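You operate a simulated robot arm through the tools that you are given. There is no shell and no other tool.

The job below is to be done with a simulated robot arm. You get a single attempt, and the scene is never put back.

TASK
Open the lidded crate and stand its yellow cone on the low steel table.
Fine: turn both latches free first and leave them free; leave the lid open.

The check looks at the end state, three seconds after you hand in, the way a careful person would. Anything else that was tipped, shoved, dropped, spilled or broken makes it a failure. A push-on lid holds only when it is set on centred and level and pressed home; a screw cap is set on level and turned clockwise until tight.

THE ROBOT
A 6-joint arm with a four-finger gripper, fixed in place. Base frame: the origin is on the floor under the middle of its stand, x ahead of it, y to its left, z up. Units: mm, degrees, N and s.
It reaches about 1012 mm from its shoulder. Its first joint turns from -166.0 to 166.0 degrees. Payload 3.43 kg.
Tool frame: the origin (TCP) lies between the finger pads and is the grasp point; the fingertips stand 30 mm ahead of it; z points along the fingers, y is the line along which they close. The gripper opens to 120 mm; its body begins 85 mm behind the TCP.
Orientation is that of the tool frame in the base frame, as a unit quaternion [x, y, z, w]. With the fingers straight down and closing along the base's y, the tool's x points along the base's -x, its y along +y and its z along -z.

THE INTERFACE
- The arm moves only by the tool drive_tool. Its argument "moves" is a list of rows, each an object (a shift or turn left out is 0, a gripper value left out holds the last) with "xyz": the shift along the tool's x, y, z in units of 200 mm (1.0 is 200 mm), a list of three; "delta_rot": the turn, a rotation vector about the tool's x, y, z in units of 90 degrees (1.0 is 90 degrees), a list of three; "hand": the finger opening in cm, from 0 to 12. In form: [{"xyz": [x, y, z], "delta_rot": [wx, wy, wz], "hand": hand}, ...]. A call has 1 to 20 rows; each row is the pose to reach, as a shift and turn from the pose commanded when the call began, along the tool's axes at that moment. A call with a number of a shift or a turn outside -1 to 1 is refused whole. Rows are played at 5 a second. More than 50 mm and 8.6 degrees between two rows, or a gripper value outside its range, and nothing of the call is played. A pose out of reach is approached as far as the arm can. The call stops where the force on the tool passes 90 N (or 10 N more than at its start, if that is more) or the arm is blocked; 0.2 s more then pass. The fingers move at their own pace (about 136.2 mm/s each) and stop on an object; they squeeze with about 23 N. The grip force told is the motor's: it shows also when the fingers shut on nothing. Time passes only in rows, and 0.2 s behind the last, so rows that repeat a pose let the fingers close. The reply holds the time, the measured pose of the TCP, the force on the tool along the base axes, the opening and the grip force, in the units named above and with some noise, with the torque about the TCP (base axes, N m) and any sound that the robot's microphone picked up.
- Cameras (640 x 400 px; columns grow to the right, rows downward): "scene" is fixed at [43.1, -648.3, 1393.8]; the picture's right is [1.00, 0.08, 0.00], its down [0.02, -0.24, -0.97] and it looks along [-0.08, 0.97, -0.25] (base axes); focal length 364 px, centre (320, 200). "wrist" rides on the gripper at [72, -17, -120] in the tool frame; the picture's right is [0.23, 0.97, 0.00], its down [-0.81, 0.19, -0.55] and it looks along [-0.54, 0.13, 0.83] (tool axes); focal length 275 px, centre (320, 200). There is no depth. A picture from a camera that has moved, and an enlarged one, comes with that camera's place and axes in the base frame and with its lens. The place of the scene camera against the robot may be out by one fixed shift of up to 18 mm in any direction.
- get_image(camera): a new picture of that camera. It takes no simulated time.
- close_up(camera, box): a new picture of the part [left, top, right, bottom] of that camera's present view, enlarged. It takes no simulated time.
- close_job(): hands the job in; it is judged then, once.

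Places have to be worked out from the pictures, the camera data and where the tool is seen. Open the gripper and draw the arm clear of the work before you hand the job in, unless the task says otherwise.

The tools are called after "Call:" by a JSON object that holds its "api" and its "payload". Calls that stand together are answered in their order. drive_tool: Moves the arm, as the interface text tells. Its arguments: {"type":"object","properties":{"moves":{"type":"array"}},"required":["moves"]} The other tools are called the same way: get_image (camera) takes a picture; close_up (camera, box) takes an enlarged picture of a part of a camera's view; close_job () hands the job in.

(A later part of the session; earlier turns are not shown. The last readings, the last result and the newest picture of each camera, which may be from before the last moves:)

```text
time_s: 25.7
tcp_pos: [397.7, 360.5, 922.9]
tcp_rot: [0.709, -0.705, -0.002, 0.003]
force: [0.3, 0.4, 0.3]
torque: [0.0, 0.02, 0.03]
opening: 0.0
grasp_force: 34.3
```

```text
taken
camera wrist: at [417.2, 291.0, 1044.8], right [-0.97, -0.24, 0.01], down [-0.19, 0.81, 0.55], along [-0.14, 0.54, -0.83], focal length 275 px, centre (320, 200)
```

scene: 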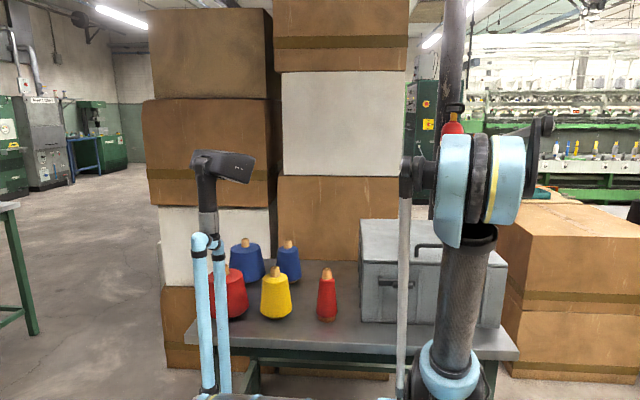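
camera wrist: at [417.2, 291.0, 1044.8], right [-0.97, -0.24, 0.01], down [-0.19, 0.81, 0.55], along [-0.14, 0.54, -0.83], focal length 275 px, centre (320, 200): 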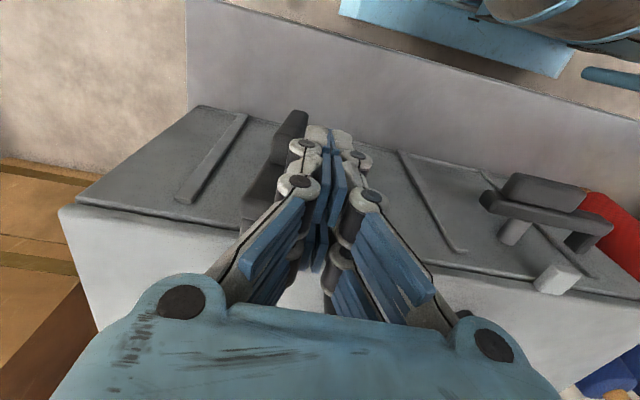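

No resistance while the finger is already past the bar's original side — the right latch is turning toward +x. Continue the sweep, mirrored to the left latch.

Call:
{"api": "drive_tool", "payload": {"moves": [{"xyz": [0, -0.04, 0]}, {"xyz": [0, -0.08, 0]}, {"xyz": [0, -0.12, 0]}, {"xyz": [0, -0.16, 0.01]}, {"xyz": [0, -0.19, 0.02]}, {"xyz": [0, -0.19, 0.02]}]}}

Call:
{"api": "get_image", "payload": {"camera": "wrist"}}

Call:
{"api": "get_image", "payload": {"camera": "scene"}}

```text
time_s: 27.1
tcp_pos: [436.5, 361.7, 920.2]
tcp_rot: [0.71, -0.704, -0.003, 0.004]
force: [-0.5, 0.2, -0.8]
torque: [0.01, -0.01, 0.02]
opening: 0.0
grasp_force: 33.2
```

```text
taken
camera wrist: at [455.4, 290.9, 1040.8], right [-0.97, -0.24, 0.01], down [-0.19, 0.81, 0.55], along [-0.14, 0.54, -0.83], focal length 275 px, centre (320, 200)
```

wrist: 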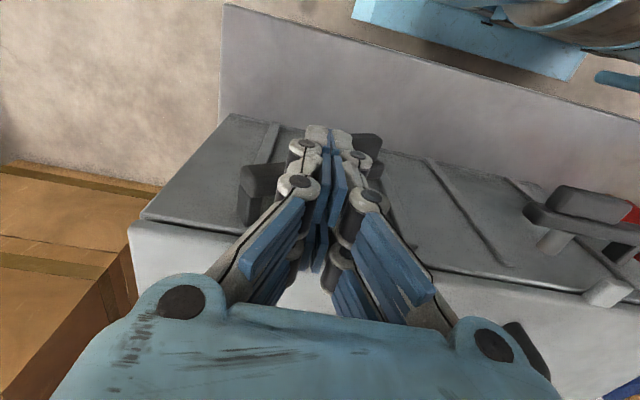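

```text
taken
```

scene: 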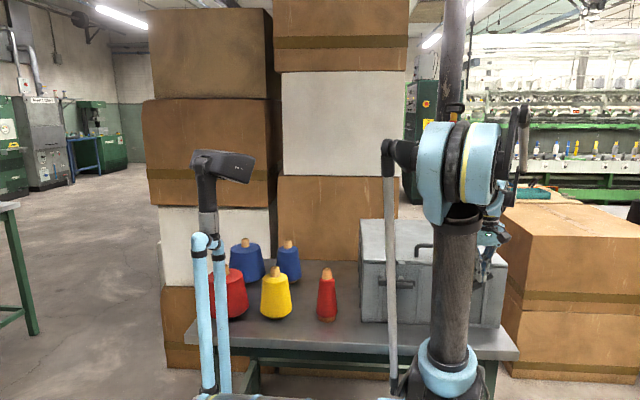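

The right latch is following. Press down and outward to bring it to horizontal.

Call:
{"api": "drive_tool", "payload": {"moves": [{"xyz": [0, -0.03, 0.025]}, {"xyz": [0, -0.05, 0.05]}, {"xyz": [0, -0.07, 0.075]}, {"xyz": [0, -0.085, 0.095]}, {"xyz": [0, -0.09, 0.1]}, {"xyz": [0, -0.09, 0.1]}]}}

Call:
{"api": "get_image", "payload": {"camera": "wrist"}}

Call:
{"api": "close_up", "payload": {"camera": "scene", "box": [400, 200, 540, 330]}}

```text
time_s: 28.5
tcp_pos: [454.1, 359.1, 900.8]
tcp_rot: [0.71, -0.704, -0.004, 0.003]
force: [0.2, 0.0, 0.5]
torque: [0.0, -0.01, -0.01]
opening: 0.0
grasp_force: 33.5
```

```text
taken
camera wrist: at [473.9, 290.7, 1021.1], right [-0.97, -0.24, 0.01], down [-0.19, 0.81, 0.55], along [-0.14, 0.54, -0.83], focal length 275 px, centre (320, 200)
```

wrist: 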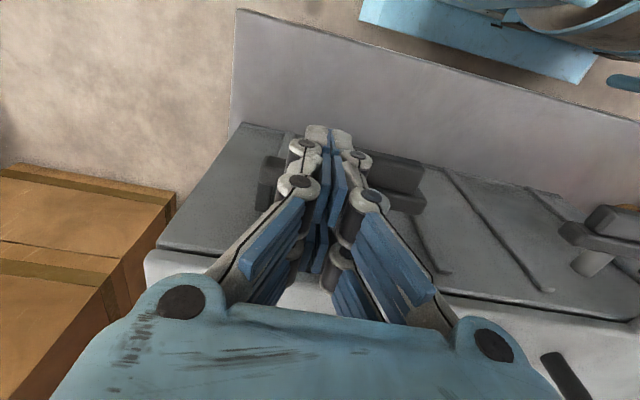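

```text
3.08 times, centred on (470, 265) of scene
camera zoom: at [43.1, -648.3, 1393.8], right [1.0, 0.08, 0.0], down [0.02, -0.24, -0.97], along [-0.08, 0.97, -0.25], focal length 1120 px, centre (-142, 0)
```

zoom: 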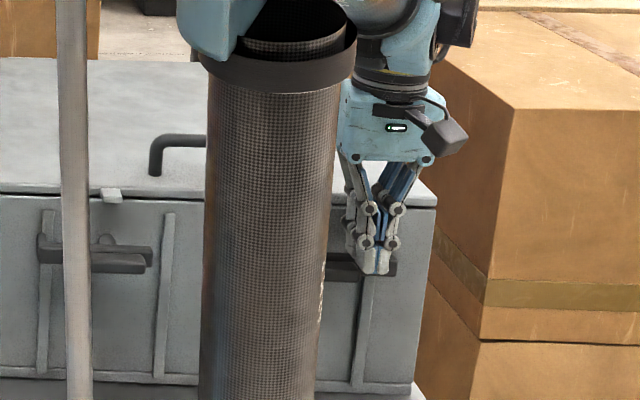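

Nearly horizontal. One small further nudge until it meets its stop, then lift away.

Call:
{"api": "drive_tool", "payload": {"moves": [{"xyz": [0, -0.01, 0.008]}, {"xyz": [0, -0.015, 0.014]}, {"xyz": [0, -0.015, 0.014]}]}}

Call:
{"api": "drive_tool", "payload": {"moves": [{"xyz": [0, 0, -0.1]}, {"xyz": [0, 0, -0.3]}, {"xyz": [0, 0, -0.5]}, {"xyz": [0, 0, -0.7]}, {"xyz": [0, 0.2, -0.8]}, {"xyz": [0, 0.4, -0.9]}, {"xyz": [0, 0.55, -1.0]}, {"xyz": [0, 0.55, -1.0]}]}}

Call:
{"api": "get_image", "payload": {"camera": "wrist"}}

Call:
{"api": "get_image", "payload": {"camera": "scene"}}

```text
time_s: 29.3
tcp_pos: [454.4, 360.2, 898.7]
tcp_rot: [0.71, -0.704, -0.003, 0.003]
force: [-12.3, -1.1, 48.0]
torque: [0.71, 0.42, 0.23]
opening: 5.9
grasp_force: 33.9
```

```text
time_s: 31.1
tcp_pos: [348.7, 361.7, 1097.7]
tcp_rot: [0.709, -0.705, -0.003, 0.004]
force: [-0.6, 0.0, 0.2]
torque: [0.0, -0.02, -0.01]
opening: 0.0
grasp_force: 33.4
```

```text
taken
camera wrist: at [367.3, 291.6, 1218.5], right [-0.97, -0.24, 0.01], down [-0.19, 0.81, 0.55], along [-0.14, 0.54, -0.83], focal length 275 px, centre (320, 200)
```

wrist: 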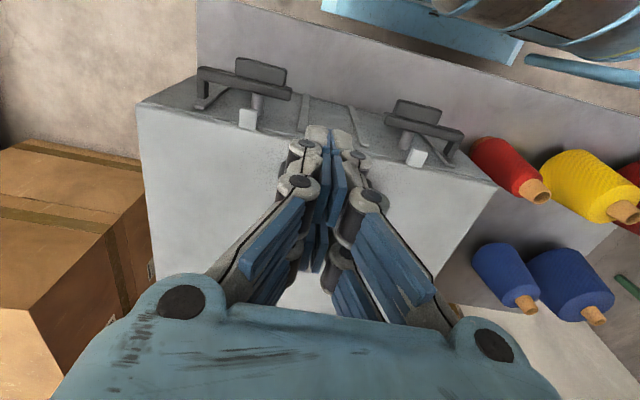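

```text
taken
```

scene: 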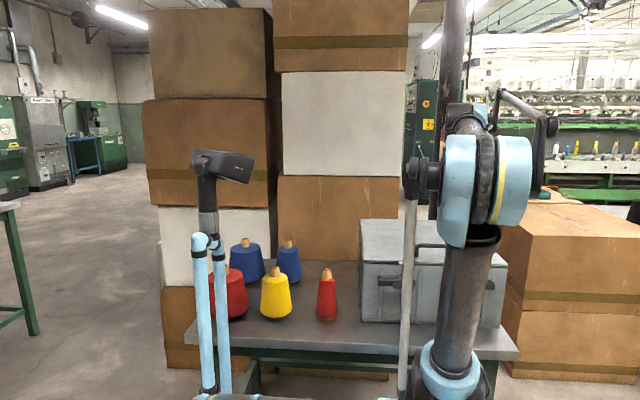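

Both latches are at their 90° stops with the lugs exposed. Next is the lid: I rotate the tool back so the fingers close along y and move over the handle (bar near x≈317, y≈444, z≈963), staying high.

Call:
{"api": "drive_tool", "payload": {"moves": [{"xyz": [-0.04, 0.02, 0], "delta_rot": [0, 0, 0.085], "hand": 3}, {"xyz": [-0.08, 0.04, 0], "delta_rot": [0, 0, 0.17], "hand": 6}, {"xyz": [-0.12, 0.06, 0], "delta_rot": [0, 0, 0.255]}, {"xyz": [-0.16, 0.08, 0], "delta_rot": [0, 0, 0.34]}, {"xyz": [-0.2, 0.1, 0], "delta_rot": [0, 0, 0.425]}, {"xyz": [-0.24, 0.12, 0], "delta_rot": [0, 0, 0.51]}, {"xyz": [-0.28, 0.14, 0], "delta_rot": [0, 0, 0.595]}, {"xyz": [-0.32, 0.16, 0], "delta_rot": [0, 0, 0.68]}, {"xyz": [-0.36, 0.16, 0], "delta_rot": [0, 0, 0.765]}, {"xyz": [-0.4, 0.16, 0], "delta_rot": [0, 0, 0.85]}, {"xyz": [-0.41, 0.16, 0], "delta_rot": [0, 0, 0.93]}, {"xyz": [-0.41, 0.16, 0], "delta_rot": [0, 0, 1.0]}, {"xyz": [-0.41, 0.16, 0], "delta_rot": [0, 0, 1.0]}]}}

Call:
{"api": "get_image", "payload": {"camera": "wrist"}}

Call:
{"api": "get_image", "payload": {"camera": "scene"}}

```text
time_s: 33.9
tcp_pos: [316.2, 442.4, 1097.6]
tcp_rot: [-0.003, 1.0, -0.001, -0.005]
force: [0.6, 0.0, 0.2]
torque: [-0.02, 0.05, 0.01]
opening: 60.1
grasp_force: 0.1
```

```text
taken
camera wrist: at [246.3, 426.4, 1220.6], right [-0.24, 0.97, 0.0], down [0.81, 0.2, 0.55], along [0.53, 0.13, -0.84], focal length 275 px, centre (320, 200)
```

wrist: 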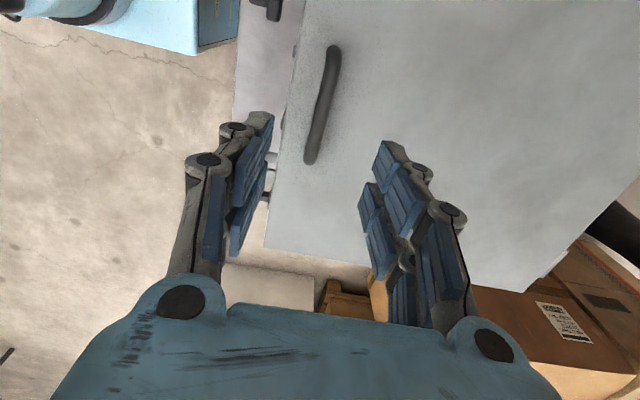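

```text
taken
```

scene: 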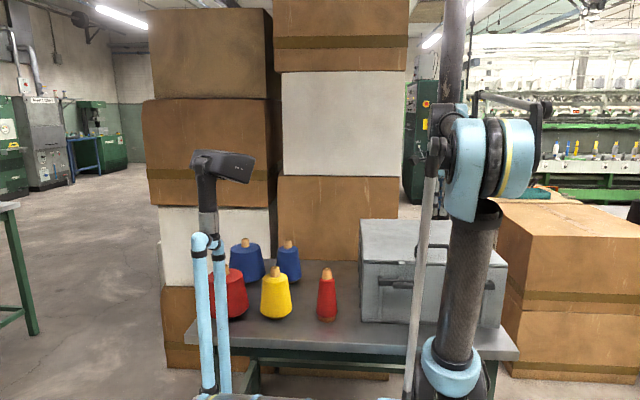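

The handle bar lies between the open fingers, at y≈444, x 265–364. I descend toward it, stopping a little above to check.

Call:
{"api": "drive_tool", "payload": {"moves": [{"xyz": [0, 0.01, 0.2]}, {"xyz": [0, 0.01, 0.4]}, {"xyz": [0, 0.01, 0.5]}, {"xyz": [0, 0.01, 0.5]}]}}

Call:
{"api": "get_image", "payload": {"camera": "wrist"}}

Call:
{"api": "get_image", "payload": {"camera": "scene"}}

```text
time_s: 34.9
tcp_pos: [315.4, 443.4, 998.2]
tcp_rot: [-0.003, 1.0, 0.001, -0.004]
force: [0.6, 0.6, 0.2]
torque: [-0.01, -0.01, 0.01]
opening: 59.8
grasp_force: 0.1
```

```text
taken
camera wrist: at [246.3, 427.4, 1119.5], right [-0.24, 0.97, 0.0], down [0.81, 0.2, 0.55], along [0.53, 0.13, -0.84], focal length 275 px, centre (320, 200)
```

wrist: 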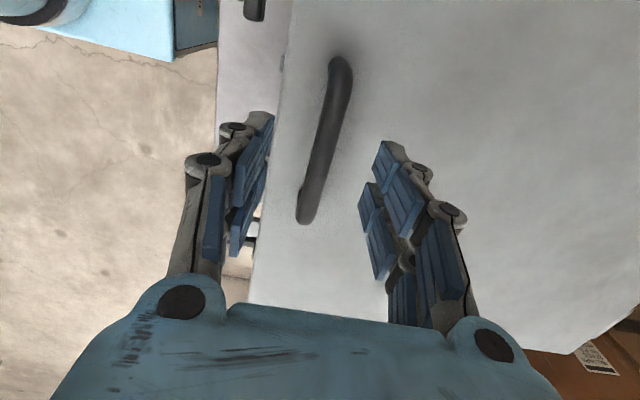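

```text
taken
```

scene: 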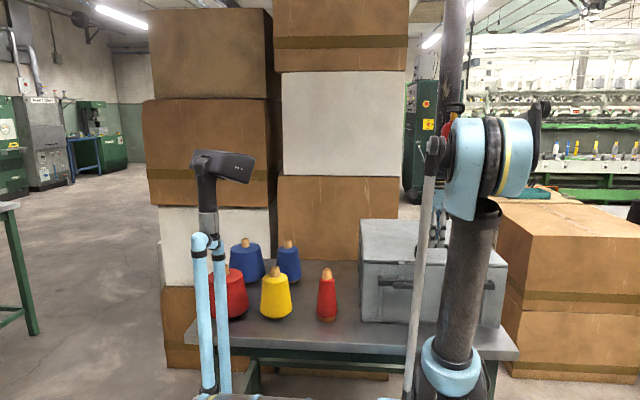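

Alignment is good. I lower the last 36 mm so the bar sits at the pads, then close gently.

Call:
{"api": "drive_tool", "payload": {"moves": [{"xyz": [0, 0.004, 0.06]}, {"xyz": [0, 0.004, 0.12]}, {"xyz": [0, 0.004, 0.18]}, {"xyz": [0, 0.004, 0.18]}]}}

Call:
{"api": "drive_tool", "payload": {"moves": [{"hand": 3}, {"hand": 1.5}, {"hand": 0}, {"hand": 0}, {"hand": 0}]}}

Call:
{"api": "get_image", "payload": {"camera": "wrist"}}

```text
time_s: 35.9
tcp_pos: [315.5, 444.6, 960.7]
tcp_rot: [-0.003, 1.0, -0.001, -0.004]
force: [0.6, 0.2, -0.4]
torque: [0.04, 0.01, 0.0]
opening: 60.1
grasp_force: 0.0
```

```text
time_s: 37.1
tcp_pos: [315.6, 444.2, 961.4]
tcp_rot: [-0.004, 1.0, -0.001, -0.005]
force: [-1.7, -10.5, -2.2]
torque: [-0.06, 0.14, -1.11]
opening: 12.3
grasp_force: 45.1
```

```text
taken
camera wrist: at [245.7, 428.2, 1082.9], right [-0.24, 0.97, 0.0], down [0.81, 0.2, 0.55], along [0.53, 0.13, -0.84], focal length 275 px, centre (320, 200)
```

wrist: 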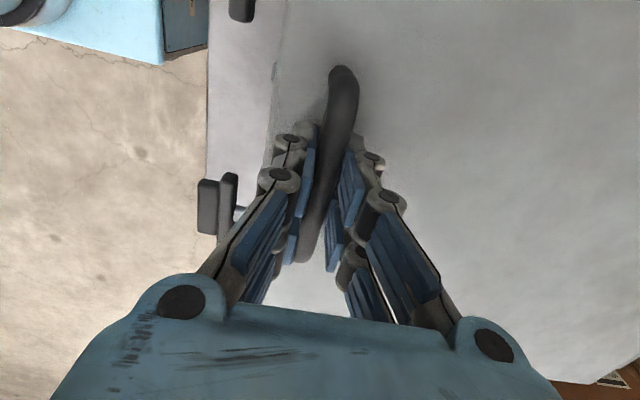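

Handle is gripped (12.3 mm). I lift slightly along the hinge arc to feel the lid's weight.

Call:
{"api": "drive_tool", "payload": {"moves": [{"xyz": [0, 0.004, -0.03], "hand": 0}, {"xyz": [0, 0.01, -0.08]}, {"xyz": [0, 0.02, -0.14]}, {"xyz": [0, 0.028, -0.175]}, {"xyz": [0, 0.028, -0.175]}]}}

Call:
{"api": "get_image", "payload": {"camera": "wrist"}}

Call:
{"api": "get_image", "payload": {"camera": "scene"}}

```text
time_s: 38.3
tcp_pos: [315.2, 451.2, 997.1]
tcp_rot: [-0.003, 1.0, 0.0, -0.005]
force: [0.4, -19.7, 0.6]
torque: [-0.09, -0.26, -1.27]
opening: 13.2
grasp_force: 44.6
```

```text
taken
camera wrist: at [245.7, 434.3, 1118.9], right [-0.24, 0.97, 0.0], down [0.81, 0.2, 0.55], along [0.53, 0.13, -0.84], focal length 275 px, centre (320, 200)
```

wrist: 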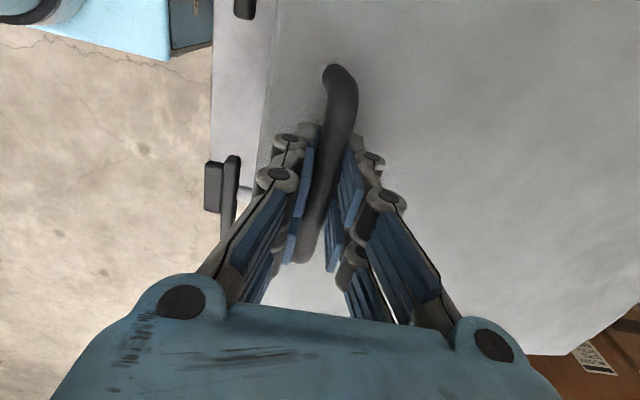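

```text
taken
```

scene: 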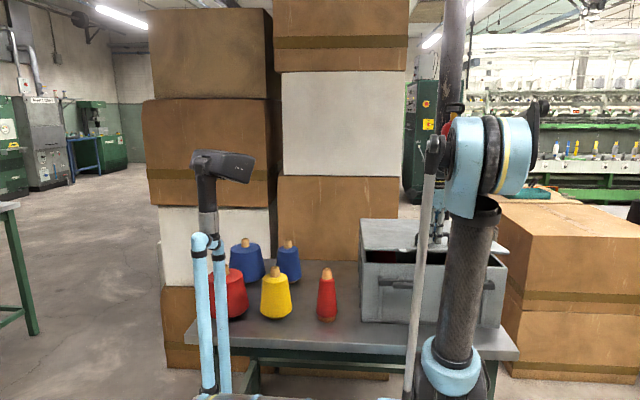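

The lid is rising on its rear hinge and almost no weight is felt, so the hinge may hold it by friction. I test that at this small angle by loosening the grip slightly.

Call:
{"api": "drive_tool", "payload": {"moves": [{"hand": 2}, {"hand": 3}, {"hand": 3}, {"hand": 3}, {"hand": 3}]}}

Call:
{"api": "get_image", "payload": {"camera": "wrist"}}

Call:
{"api": "close_up", "payload": {"camera": "scene", "box": [350, 200, 510, 330]}}

```text
time_s: 39.5
tcp_pos: [314.5, 450.1, 996.5]
tcp_rot: [-0.004, 1.0, -0.001, -0.004]
force: [-0.4, 0.5, -0.7]
torque: [-0.01, 0.0, -0.02]
opening: 30.2
grasp_force: 0.0
```

```text
taken
camera wrist: at [245.7, 435.2, 1118.4], right [-0.24, 0.97, 0.0], down [0.81, 0.2, 0.55], along [0.53, 0.13, -0.84], focal length 275 px, centre (320, 200)
```

wrist: 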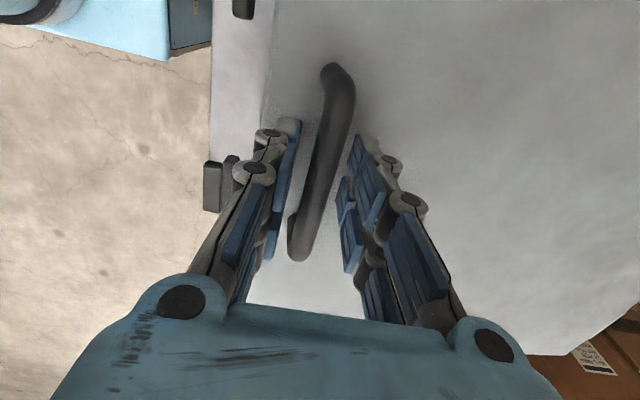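

```text
3.08 times, centred on (430, 265) of scene
camera zoom: at [43.1, -648.3, 1393.8], right [1.0, 0.08, 0.0], down [0.02, -0.24, -0.97], along [-0.08, 0.97, -0.25], focal length 1120 px, centre (-18, 0)
```

zoom: 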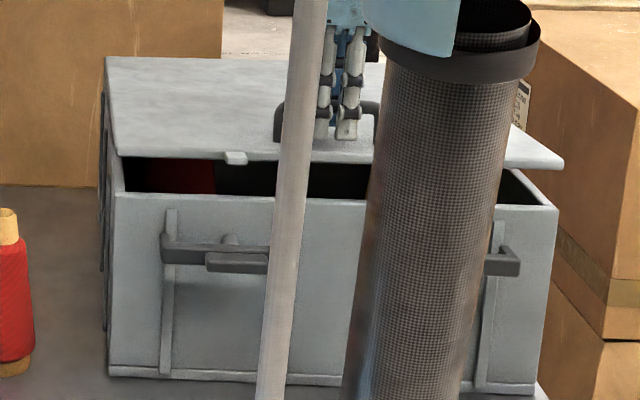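

The hinge holds the lid by friction. I regrip the handle and raise the lid along its arc to about 35°, tilting the tool gradually with it.

Call:
{"api": "drive_tool", "payload": {"moves": [{"hand": 0}, {"hand": 0}, {"hand": 0}, {"xyz": [0, 0.02, -0.0865], "delta_rot": [-0.0278, 0, 0]}, {"xyz": [0, 0.044, -0.172], "delta_rot": [-0.0556, 0, 0]}, {"xyz": [0, 0.071, -0.2565], "delta_rot": [-0.0833, 0, 0]}, {"xyz": [0, 0.1025, -0.3395], "delta_rot": [-0.1111, 0, 0]}, {"xyz": [0, 0.137, -0.421], "delta_rot": [-0.1389, 0, 0]}, {"xyz": [0, 0.1755, -0.5015], "delta_rot": [-0.1667, 0, 0]}, {"xyz": [0, 0.217, -0.58], "delta_rot": [-0.1944, 0, 0]}, {"xyz": [0, 0.262, -0.656], "delta_rot": [-0.2222, 0, 0]}, {"xyz": [0, 0.31, -0.7305], "delta_rot": [-0.25, 0, 0]}, {"xyz": [0, 0.362, -0.803], "delta_rot": [-0.2778, 0, 0]}, {"xyz": [0, 0.417, -0.8725], "delta_rot": [-0.3056, 0, 0]}, {"xyz": [0, 0.4745, -0.94], "delta_rot": [-0.3333, 0, 0]}, {"xyz": [0, 0.4745, -0.94], "delta_rot": [-0.3333, 0, 0]}]}}

Call:
{"api": "get_image", "payload": {"camera": "wrist"}}

Call:
{"api": "get_image", "payload": {"camera": "scene"}}

```text
time_s: 42.9
tcp_pos: [316.8, 545.1, 1186.2]
tcp_rot: [-0.003, 0.966, 0.259, -0.005]
force: [-6.4, 11.8, -13.4]
torque: [-0.16, 0.61, -1.32]
opening: 13.9
grasp_force: 44.5
```

```text
taken
camera wrist: at [248.1, 472.2, 1283.7], right [-0.23, 0.84, 0.49], down [0.82, -0.1, 0.57], along [0.53, 0.53, -0.66], focal length 275 px, centre (320, 200)
```

wrist: 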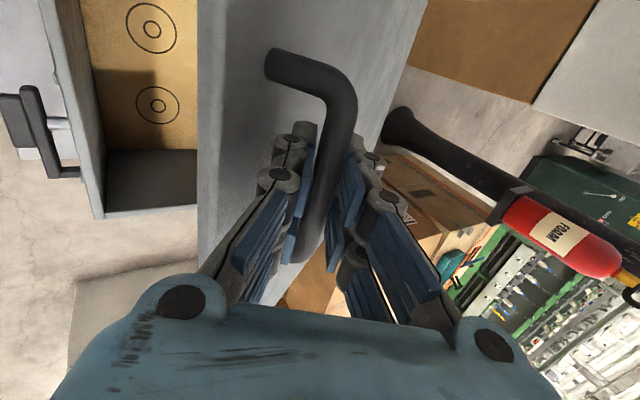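

```text
taken
```

scene: 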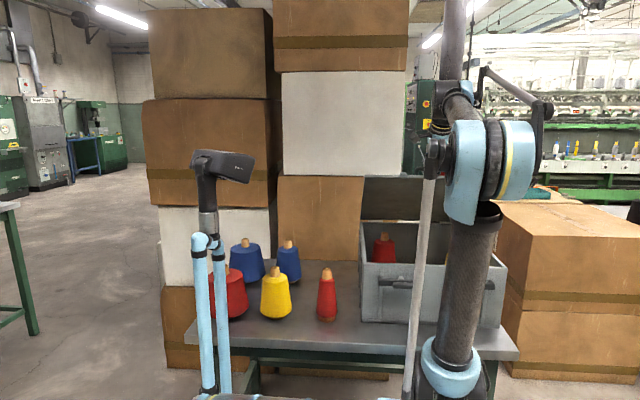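

Lid is up ~35° and follows well; I can already see a red cone inside and a wooden insert. I continue along the arc to about 60°.

Call:
{"api": "drive_tool", "payload": {"moves": [{"xyz": [0, 0.0855, -0.024], "hand": 0}, {"xyz": [0, 0.171, -0.044]}, {"xyz": [0, 0.258, -0.06]}, {"xyz": [0, 0.3455, -0.074]}, {"xyz": [0, 0.434, -0.082]}, {"xyz": [0, 0.522, -0.089]}, {"xyz": [0, 0.61, -0.091]}, {"xyz": [0, 0.699, -0.091]}, {"xyz": [0, 0.787, -0.085]}, {"xyz": [0, 0.876, -0.0775]}, {"xyz": [0, 0.876, -0.0775]}]}}

Call:
{"api": "get_image", "payload": {"camera": "wrist"}}

Call:
{"api": "get_image", "payload": {"camera": "scene"}}

```text
time_s: 45.3
tcp_pos: [316.8, 690.5, 1284.2]
tcp_rot: [-0.002, 0.966, 0.258, -0.007]
force: [17.7, 2.8, -10.1]
torque: [-0.05, 0.76, -1.29]
opening: 15.2
grasp_force: 45.5
```

```text
taken
camera wrist: at [247.6, 615.9, 1382.5], right [-0.23, 0.84, 0.49], down [0.82, -0.1, 0.57], along [0.53, 0.53, -0.66], focal length 275 px, centre (320, 200)
```

wrist: 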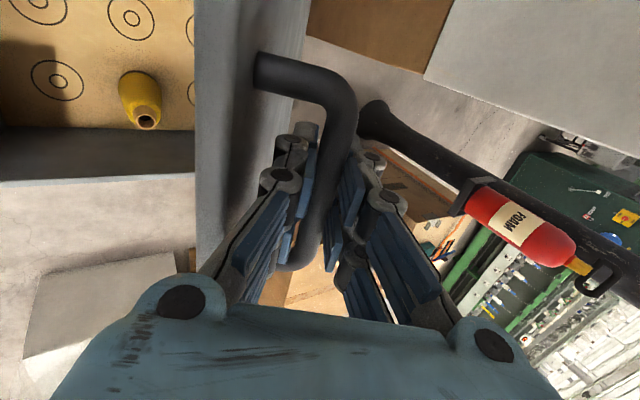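

```text
taken
```

scene: 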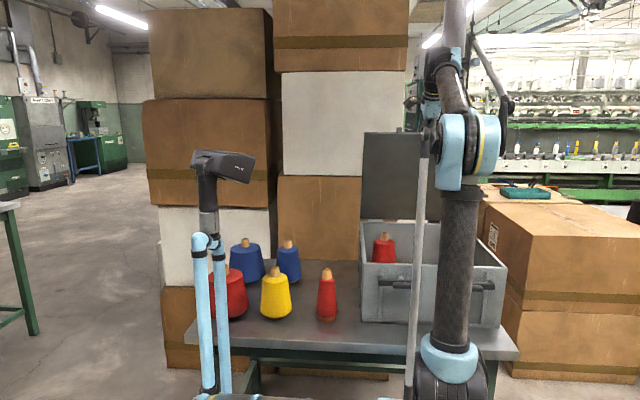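

Lid at ~60°, and I can see the yellow cone standing inside on a marked wooden floor. I release the handle (hinge friction holds the lid) and back out parallel to the lid.

Call:
{"api": "drive_tool", "payload": {"moves": [{"hand": 2}, {"hand": 2.8}, {"hand": 2.8}, {"xyz": [0, 0, -0.1], "hand": 2.8}, {"xyz": [0, 0, -0.25]}, {"xyz": [0, 0, -0.4]}, {"xyz": [0, -0.1, -0.6]}, {"xyz": [0, -0.2, -0.7]}, {"xyz": [0, -0.2, -0.7]}]}}

Call:
{"api": "get_image", "payload": {"camera": "wrist"}}

Call:
{"api": "get_image", "payload": {"camera": "scene"}}

```text
time_s: 47.3
tcp_pos: [315.0, 583.8, 1389.0]
tcp_rot: [-0.002, 0.966, 0.26, -0.006]
force: [0.6, -0.1, 0.5]
torque: [0.0, 0.01, 0.03]
opening: 27.9
grasp_force: 0.1
```

```text
taken
camera wrist: at [247.3, 509.0, 1485.3], right [-0.23, 0.84, 0.49], down [0.82, -0.1, 0.57], along [0.53, 0.53, -0.66], focal length 275 px, centre (320, 200)
```

wrist: 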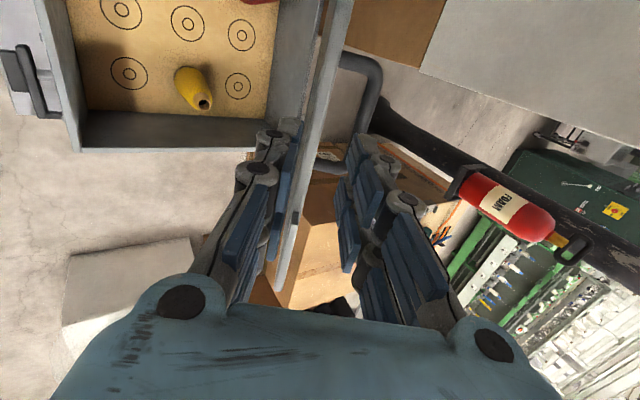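

```text
taken
```

scene: 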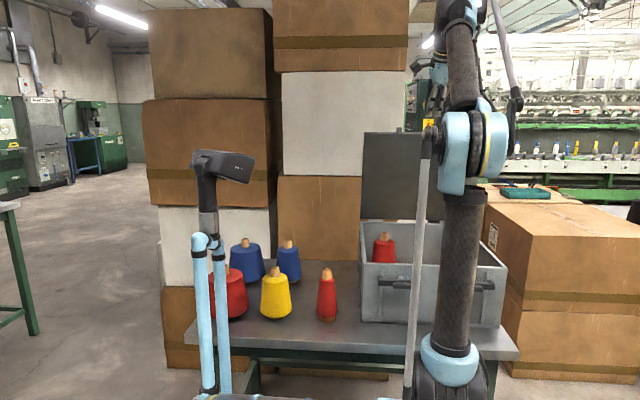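

The lid stays at 60°. I move in front of it, close the fingers and tilt the tool toward horizontal so I can push the lid's underside further back.

Call:
{"api": "drive_tool", "payload": {"moves": [{"xyz": [0, -0.17, 0.005], "hand": 0}, {"xyz": [0, -0.34, 0.01]}, {"xyz": [0, -0.51, 0.015]}, {"xyz": [0, -0.68, 0.02]}, {"xyz": [0, -0.846, 0.025]}, {"xyz": [0, -0.846, 0.025], "delta_rot": [-0.085, 0, 0]}, {"xyz": [0, -0.846, 0.025], "delta_rot": [-0.17, 0, 0]}, {"xyz": [0, -0.846, 0.025], "delta_rot": [-0.255, 0, 0]}, {"xyz": [0, -0.846, 0.025], "delta_rot": [-0.34, 0, 0]}, {"xyz": [0, -0.846, 0.025], "delta_rot": [-0.425, 0, 0]}, {"xyz": [0, -0.846, 0.025], "delta_rot": [-0.5, 0, 0]}, {"xyz": [0, -0.846, 0.025], "delta_rot": [-0.5, 0, 0]}]}}

Call:
{"api": "get_image", "payload": {"camera": "wrist"}}

Call:
{"api": "get_image", "payload": {"camera": "scene"}}

```text
time_s: 49.9
tcp_pos: [319.4, 438.2, 1298.8]
tcp_rot: [0.0, 0.792, 0.61, -0.006]
force: [1.6, 0.0, 0.6]
torque: [-0.03, -0.05, 0.01]
opening: 0.0
grasp_force: 23.4
```

```text
taken
camera wrist: at [250.6, 319.4, 1315.0], right [-0.22, 0.24, 0.94], down [0.82, -0.48, 0.32], along [0.53, 0.84, -0.09], focal length 275 px, centre (320, 200)
```

wrist: 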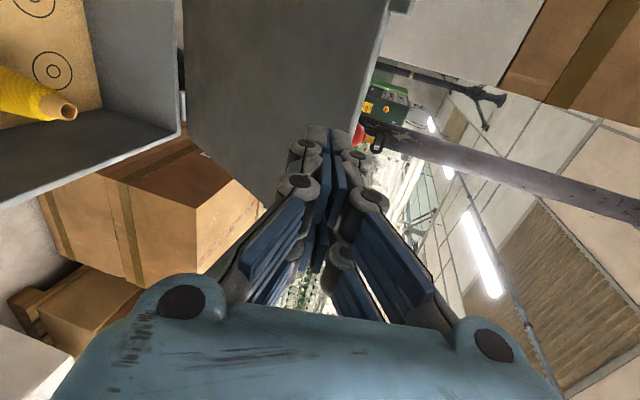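

```text
taken
```

scene: 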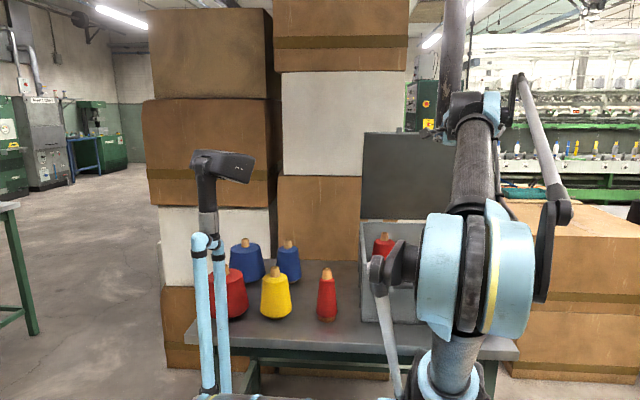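

The closed tool points toward the lid underside. I advance to just short of it at z≈1200.

Call:
{"api": "drive_tool", "payload": {"moves": [{"xyz": [0, -0.045, 0.15], "hand": 0}, {"xyz": [0, -0.09, 0.3]}, {"xyz": [0, -0.134, 0.455]}, {"xyz": [0, -0.179, 0.61]}, {"xyz": [0, -0.224, 0.76]}, {"xyz": [0, -0.268, 0.91]}, {"xyz": [0, -0.268, 0.91]}]}}

Call:
{"api": "get_image", "payload": {"camera": "wrist"}}

Call:
{"api": "get_image", "payload": {"camera": "scene"}}

```text
time_s: 51.5
tcp_pos: [316.6, 601.8, 1199.9]
tcp_rot: [-0.001, 0.793, 0.609, -0.006]
force: [0.3, 0.5, 0.5]
torque: [-0.02, -0.01, 0.01]
opening: 0.0
grasp_force: 22.7
```

```text
taken
camera wrist: at [247.7, 482.3, 1215.8], right [-0.22, 0.25, 0.94], down [0.82, -0.48, 0.32], along [0.53, 0.84, -0.1], focal length 275 px, centre (320, 200)
```

wrist: 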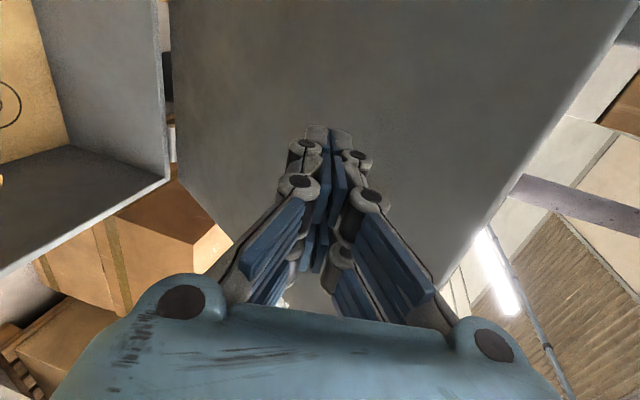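

```text
taken
```

scene: 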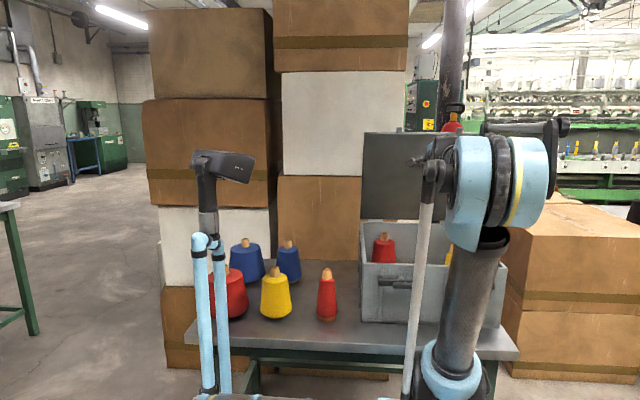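

Just short of contact. Push the lid back, watching the force.

Call:
{"api": "drive_tool", "payload": {"moves": [{"xyz": [0, 0.022, 0.059]}, {"xyz": [0, 0.045, 0.118]}, {"xyz": [0, 0.067, 0.176]}, {"xyz": [0, 0.089, 0.235]}, {"xyz": [0, 0.111, 0.294]}, {"xyz": [0, 0.134, 0.353]}, {"xyz": [0, 0.156, 0.411]}, {"xyz": [0, 0.178, 0.47]}, {"xyz": [0, 0.178, 0.47]}]}}

Call:
{"api": "get_image", "payload": {"camera": "scene"}}

Call:
{"api": "get_image", "payload": {"camera": "wrist"}}

```text
time_s: 53.5
tcp_pos: [315.7, 702.5, 1208.8]
tcp_rot: [-0.001, 0.793, 0.609, -0.006]
force: [-0.5, -2.6, 0.1]
torque: [0.04, 0.0, -0.05]
opening: 0.2
grasp_force: 23.4
```

```text
taken
```

scene: 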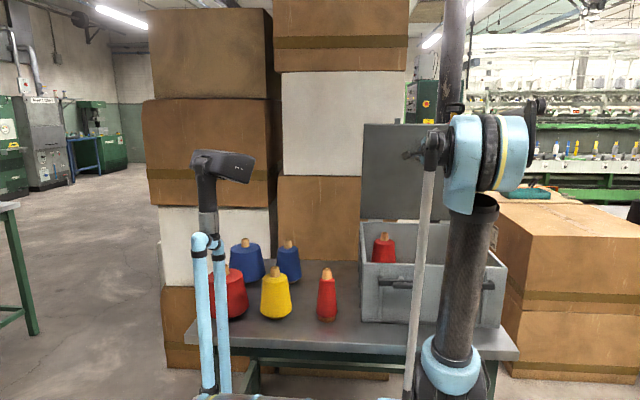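

```text
taken
camera wrist: at [246.9, 582.0, 1225.5], right [-0.22, 0.25, 0.94], down [0.82, -0.48, 0.32], along [0.53, 0.84, -0.1], focal length 275 px, centre (320, 200)
```

wrist: 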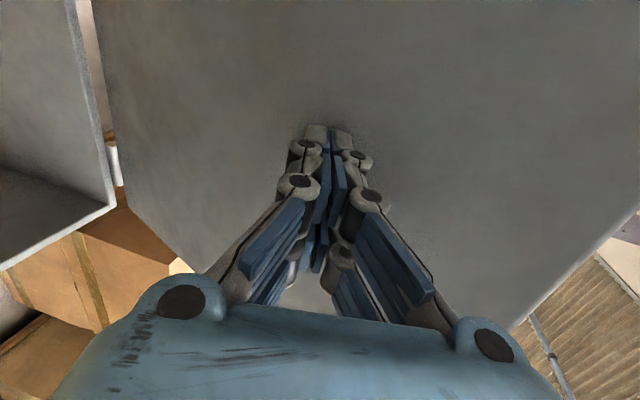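

The lid yields easily (−2.6 N). Continue pushing toward vertical.

Call:
{"api": "drive_tool", "payload": {"moves": [{"xyz": [0, 0.022, 0.059]}, {"xyz": [0, 0.045, 0.118]}, {"xyz": [0, 0.067, 0.176]}, {"xyz": [0, 0.089, 0.235]}, {"xyz": [0, 0.111, 0.294]}, {"xyz": [0, 0.134, 0.353]}, {"xyz": [0, 0.156, 0.411]}, {"xyz": [0, 0.178, 0.47]}, {"xyz": [0, 0.178, 0.47]}]}}

Call:
{"api": "get_image", "payload": {"camera": "scene"}}

Call:
{"api": "get_image", "payload": {"camera": "wrist"}}

```text
time_s: 55.5
tcp_pos: [314.5, 802.3, 1219.5]
tcp_rot: [-0.001, 0.792, 0.61, -0.005]
force: [0.4, 0.2, 0.0]
torque: [0.01, 0.02, -0.02]
opening: 0.1
grasp_force: 23.0
```

```text
taken
```

scene: 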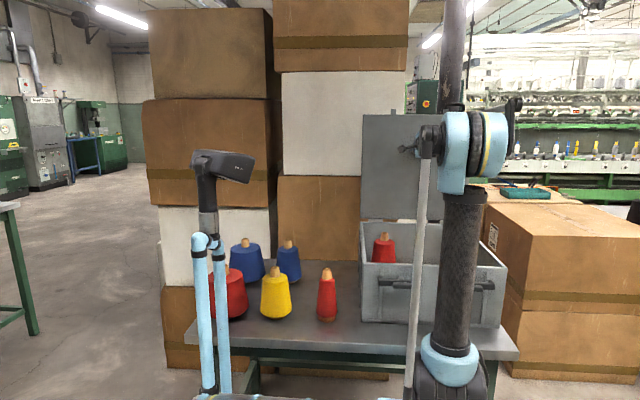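

```text
taken
camera wrist: at [245.5, 682.8, 1235.6], right [-0.22, 0.25, 0.94], down [0.82, -0.48, 0.32], along [0.53, 0.84, -0.1], focal length 275 px, centre (320, 200)
```

wrist: 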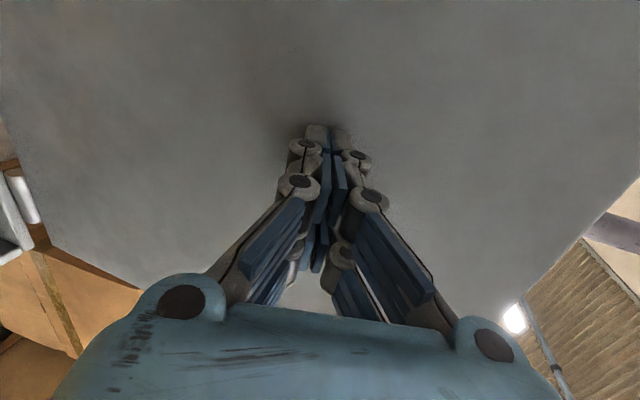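

About 86° now. A further ~22 mm brings it just past vertical; I take it gently.

Call:
{"api": "drive_tool", "payload": {"moves": [{"xyz": [0, 0.008, 0.027]}, {"xyz": [0, 0.015, 0.055]}, {"xyz": [0, 0.022, 0.082]}, {"xyz": [0, 0.029, 0.106]}, {"xyz": [0, 0.029, 0.106]}]}}

Call:
{"api": "get_image", "payload": {"camera": "scene"}}

```text
time_s: 56.7
tcp_pos: [314.5, 823.0, 1219.1]
tcp_rot: [-0.001, 0.793, 0.61, -0.007]
force: [-0.1, -1.9, -1.2]
torque: [-0.02, -0.01, -0.04]
opening: 0.0
grasp_force: 22.7
```

```text
taken
```

scene: 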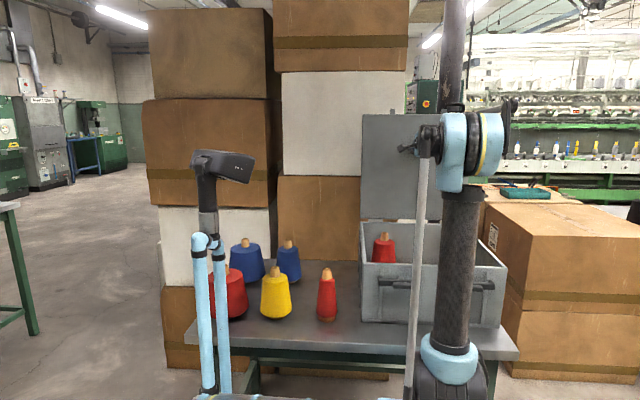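

The lid stands at about vertical and holds. I withdraw straight back and swing the tool to point down again for viewing the crate's inside.

Call:
{"api": "drive_tool", "payload": {"moves": [{"xyz": [0, 0, -0.2], "hand": 0}, {"xyz": [0, 0, -0.4]}, {"xyz": [0, 0, -0.6]}, {"xyz": [0, 0, -0.8]}, {"xyz": [0, 0, -1.0]}, {"xyz": [0, 0, -1.0], "delta_rot": [0.085, 0, 0]}, {"xyz": [0, 0, -1.0], "delta_rot": [0.17, 0, 0]}, {"xyz": [0, 0, -1.0], "delta_rot": [0.255, 0, 0]}, {"xyz": [0, 0, -1.0], "delta_rot": [0.34, 0, 0]}, {"xyz": [0, 0, -1.0], "delta_rot": [0.425, 0, 0]}, {"xyz": [0, 0, -1.0], "delta_rot": [0.51, 0, 0]}, {"xyz": [0, 0, -1.0], "delta_rot": [0.595, 0, 0]}, {"xyz": [0, 0, -1.0], "delta_rot": [0.68, 0, 0]}, {"xyz": [0, 0, -1.0], "delta_rot": [0.765, 0, 0]}, {"xyz": [0, 0, -1.0], "delta_rot": [0.833, 0, 0]}, {"xyz": [0, 0, -1.0], "delta_rot": [0.833, 0, 0]}]}}

Call:
{"api": "get_image", "payload": {"camera": "scene"}}

Call:
{"api": "get_image", "payload": {"camera": "wrist"}}

```text
time_s: 60.1
tcp_pos: [315.5, 631.9, 1272.1]
tcp_rot: [-0.003, 1.0, 0.001, -0.004]
force: [-0.4, 0.6, 0.3]
torque: [-0.01, 0.0, 0.01]
opening: 0.0
grasp_force: 23.0
```

```text
taken
```

scene: 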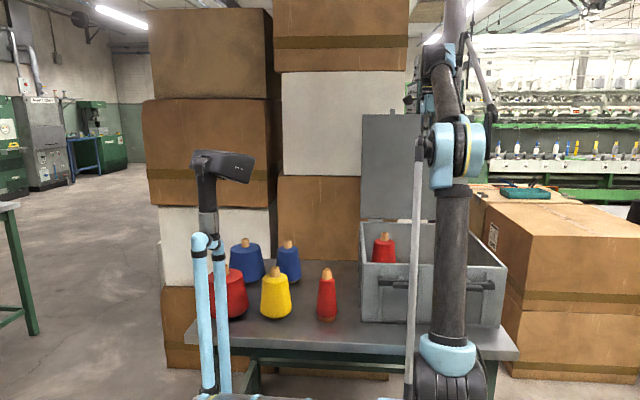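

```text
taken
camera wrist: at [246.8, 615.6, 1393.6], right [-0.24, 0.97, 0.0], down [0.81, 0.2, 0.55], along [0.53, 0.13, -0.84], focal length 275 px, centre (320, 200)
```

wrist: 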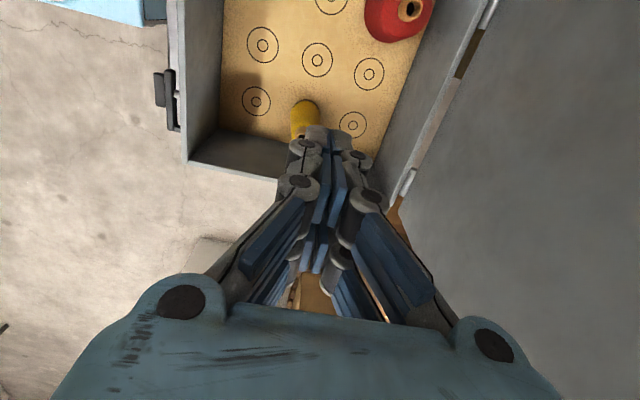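

The lid remains upright and the crate interior is visible: a board with ring marks, a red cone at back-left and the yellow cone near x≈430, y≈620. I open the fingers and move above the yellow cone to see it between them.

Call:
{"api": "drive_tool", "payload": {"moves": [{"xyz": [-0.14, -0.01, 0.11], "hand": 6}, {"xyz": [-0.28, -0.025, 0.23], "hand": 12}, {"xyz": [-0.42, -0.04, 0.35], "hand": 12}, {"xyz": [-0.55, -0.05, 0.46], "hand": 12}, {"xyz": [-0.55, -0.05, 0.46], "hand": 12}]}}

Call:
{"api": "get_image", "payload": {"camera": "wrist"}}

Call:
{"api": "get_image", "payload": {"camera": "scene"}}

```text
time_s: 61.3
tcp_pos: [425.2, 620.6, 1180.2]
tcp_rot: [-0.003, 1.0, 0.001, -0.005]
force: [-0.1, 0.1, -0.6]
torque: [-0.02, -0.01, 0.01]
opening: 119.9
grasp_force: 0.1
```

```text
taken
camera wrist: at [355.9, 604.9, 1301.9], right [-0.24, 0.97, 0.0], down [0.81, 0.2, 0.55], along [0.53, 0.13, -0.84], focal length 275 px, centre (320, 200)
```

wrist: 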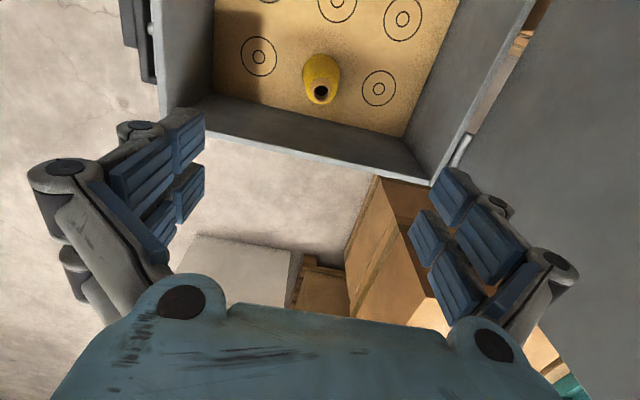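

```text
taken
```

scene: 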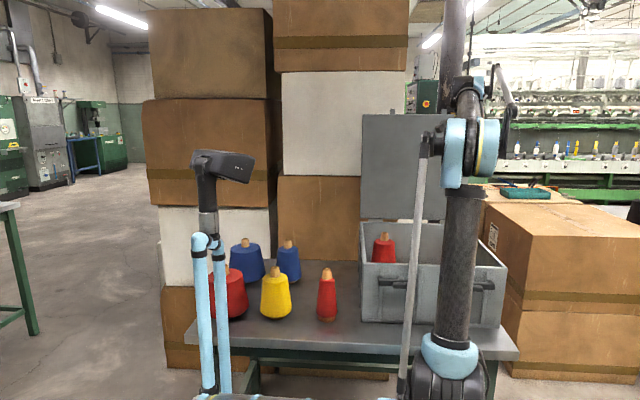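

Call:
{"api": "close_up", "payload": {"camera": "wrist", "box": [220, 0, 460, 150]}}

```text
2.67 times, centred on (340, 75) of wrist
camera zoom: at [355.9, 604.9, 1301.9], right [-0.24, 0.97, 0.0], down [0.81, 0.2, 0.55], along [0.53, 0.13, -0.84], focal length 734 px, centre (267, 533)
```

zoom: 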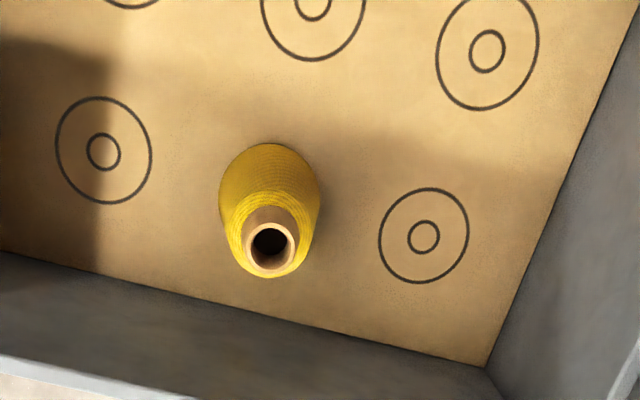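

The yellow cone stands on a ring near (441, 627), top at z≈866, base about 75 mm wide. I centre over it and descend halfway, then check.

Call:
{"api": "drive_tool", "payload": {"moves": [{"xyz": [-0.04, 0.015, 0.2], "hand": 12}, {"xyz": [-0.079, 0.03, 0.4]}, {"xyz": [-0.079, 0.03, 0.6]}, {"xyz": [-0.079, 0.03, 0.8]}, {"xyz": [-0.079, 0.03, 0.95]}, {"xyz": [-0.079, 0.03, 0.95]}]}}

Call:
{"api": "get_image", "payload": {"camera": "wrist"}}

Call:
{"api": "get_image", "payload": {"camera": "scene"}}

```text
time_s: 62.7
tcp_pos: [438.5, 627.1, 987.9]
tcp_rot: [-0.003, 1.0, 0.001, -0.005]
force: [0.0, 0.3, -0.2]
torque: [0.04, -0.01, 0.01]
opening: 119.7
grasp_force: 0.1
```

```text
taken
camera wrist: at [370.0, 611.7, 1110.5], right [-0.24, 0.97, 0.0], down [0.81, 0.2, 0.55], along [0.53, 0.13, -0.84], focal length 275 px, centre (320, 200)
```

wrist: 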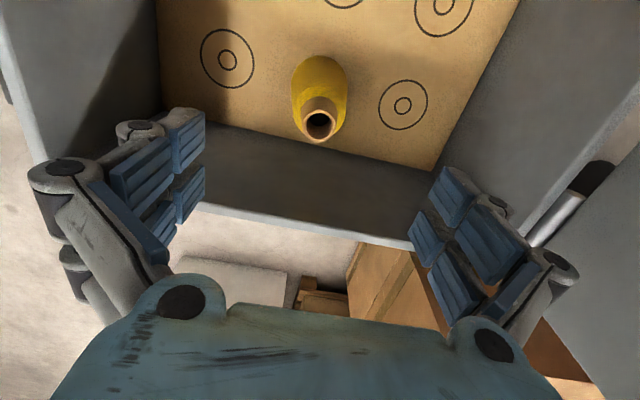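

```text
taken
```

scene: 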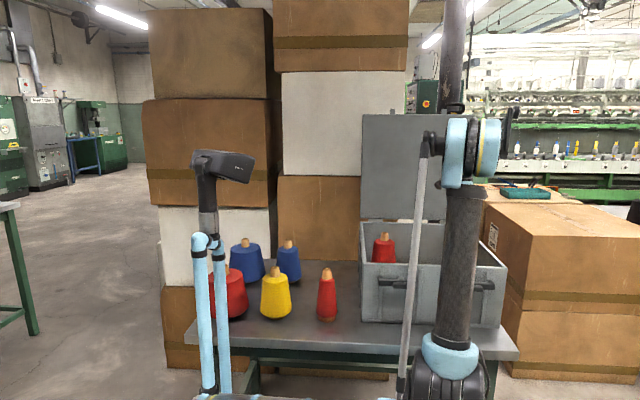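

Cone axis confirmed at about (440, 627.5), top z≈877. I descend straight down around it to z≈806, so the pads straddle the body while the palm stays clear above the top.

Call:
{"api": "drive_tool", "payload": {"moves": [{"xyz": [-0.007, 0.002, 0.2]}, {"xyz": [-0.007, 0.002, 0.4]}, {"xyz": [-0.007, 0.002, 0.6]}, {"xyz": [-0.007, 0.002, 0.78]}, {"xyz": [-0.007, 0.002, 0.91]}, {"xyz": [-0.007, 0.002, 0.91]}]}}

Call:
{"api": "get_image", "payload": {"camera": "wrist"}}

Call:
{"api": "get_image", "payload": {"camera": "scene"}}

```text
time_s: 64.1
tcp_pos: [438.8, 626.7, 808.7]
tcp_rot: [-0.004, 1.0, 0.002, -0.004]
force: [1.9, 3.4, 21.5]
torque: [-0.27, 0.03, 0.04]
opening: 120.1
grasp_force: 0.0
```

```text
taken
camera wrist: at [369.1, 611.2, 929.9], right [-0.24, 0.97, 0.0], down [0.81, 0.2, 0.55], along [0.53, 0.13, -0.84], focal length 275 px, centre (320, 200)
```

wrist: 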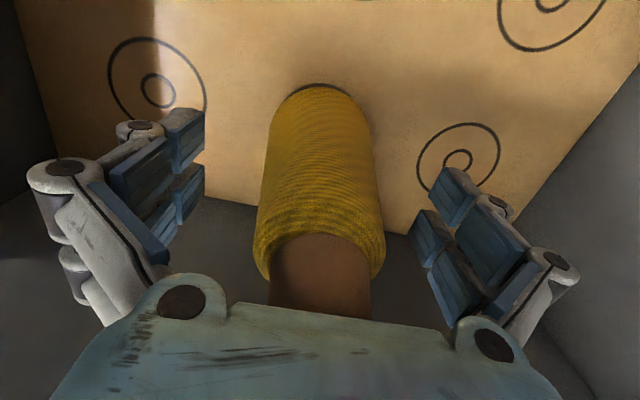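

```text
taken
```

scene: 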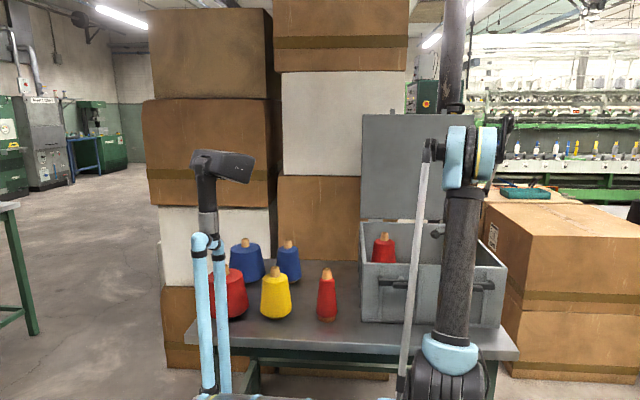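

The palm is touching the cone's top (21 N). I back up ~14 mm right away, then check alignment before closing.

Call:
{"api": "drive_tool", "payload": {"moves": [{"xyz": [0, 0, -0.04]}, {"xyz": [0, 0, -0.075]}, {"xyz": [0, 0, -0.075]}]}}

Call:
{"api": "get_image", "payload": {"camera": "wrist"}}

```text
time_s: 64.9
tcp_pos: [438.2, 627.5, 821.3]
tcp_rot: [-0.003, 1.0, 0.0, -0.005]
force: [-0.1, 0.2, 0.2]
torque: [-0.03, -0.01, -0.03]
opening: 119.8
grasp_force: 0.0
```

```text
taken
camera wrist: at [369.8, 612.2, 943.6], right [-0.24, 0.97, 0.0], down [0.81, 0.2, 0.55], along [0.53, 0.13, -0.84], focal length 275 px, centre (320, 200)
```

wrist: 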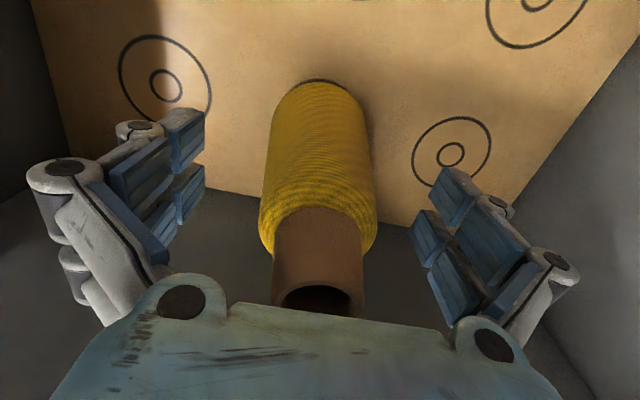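

The cone is centred between the fingers and the palm is clear. I close on the yarn body.

Call:
{"api": "drive_tool", "payload": {"moves": [{"hand": 9}, {"hand": 7}, {"hand": 5}, {"hand": 3}, {"hand": 0}, {"hand": 0}, {"hand": 0}]}}

Call:
{"api": "get_image", "payload": {"camera": "wrist"}}

```text
time_s: 66.5
tcp_pos: [438.5, 628.6, 821.5]
tcp_rot: [-0.004, 1.0, 0.0, -0.004]
force: [-0.3, -3.0, 6.0]
torque: [-0.11, -0.02, 0.02]
opening: 60.1
grasp_force: 23.0
```

```text
taken
camera wrist: at [369.7, 612.0, 943.8], right [-0.24, 0.97, 0.0], down [0.81, 0.2, 0.55], along [0.53, 0.13, -0.84], focal length 275 px, centre (320, 200)
```

wrist: 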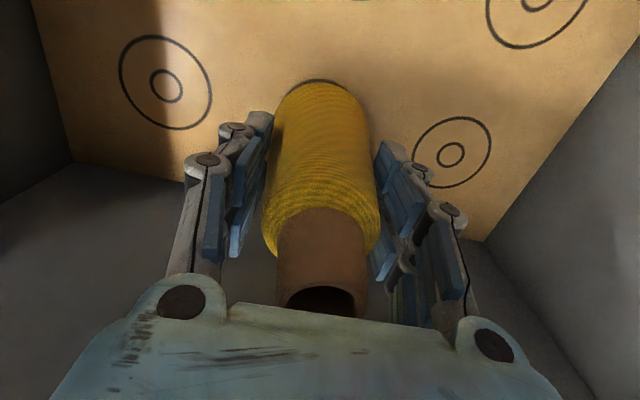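

Gripped at 60 mm with 23 N. I lift 20 mm first and check it stays in the grip.

Call:
{"api": "drive_tool", "payload": {"moves": [{"xyz": [0, 0, -0.03], "hand": 0}, {"xyz": [0, 0, -0.06]}, {"xyz": [0, 0, -0.1]}, {"xyz": [0, 0, -0.1]}]}}

Call:
{"api": "get_image", "payload": {"camera": "wrist"}}

```text
time_s: 67.5
tcp_pos: [438.0, 628.0, 842.2]
tcp_rot: [-0.003, 1.0, 0.0, -0.004]
force: [1.1, -0.8, -1.5]
torque: [0.03, -0.03, -0.01]
opening: 60.2
grasp_force: 23.2
```

```text
taken
camera wrist: at [370.0, 611.9, 963.6], right [-0.24, 0.97, 0.0], down [0.81, 0.2, 0.55], along [0.53, 0.13, -0.84], focal length 275 px, centre (320, 200)
```

wrist: 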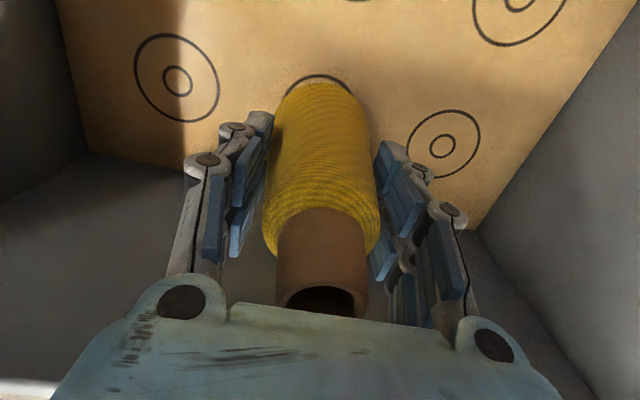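

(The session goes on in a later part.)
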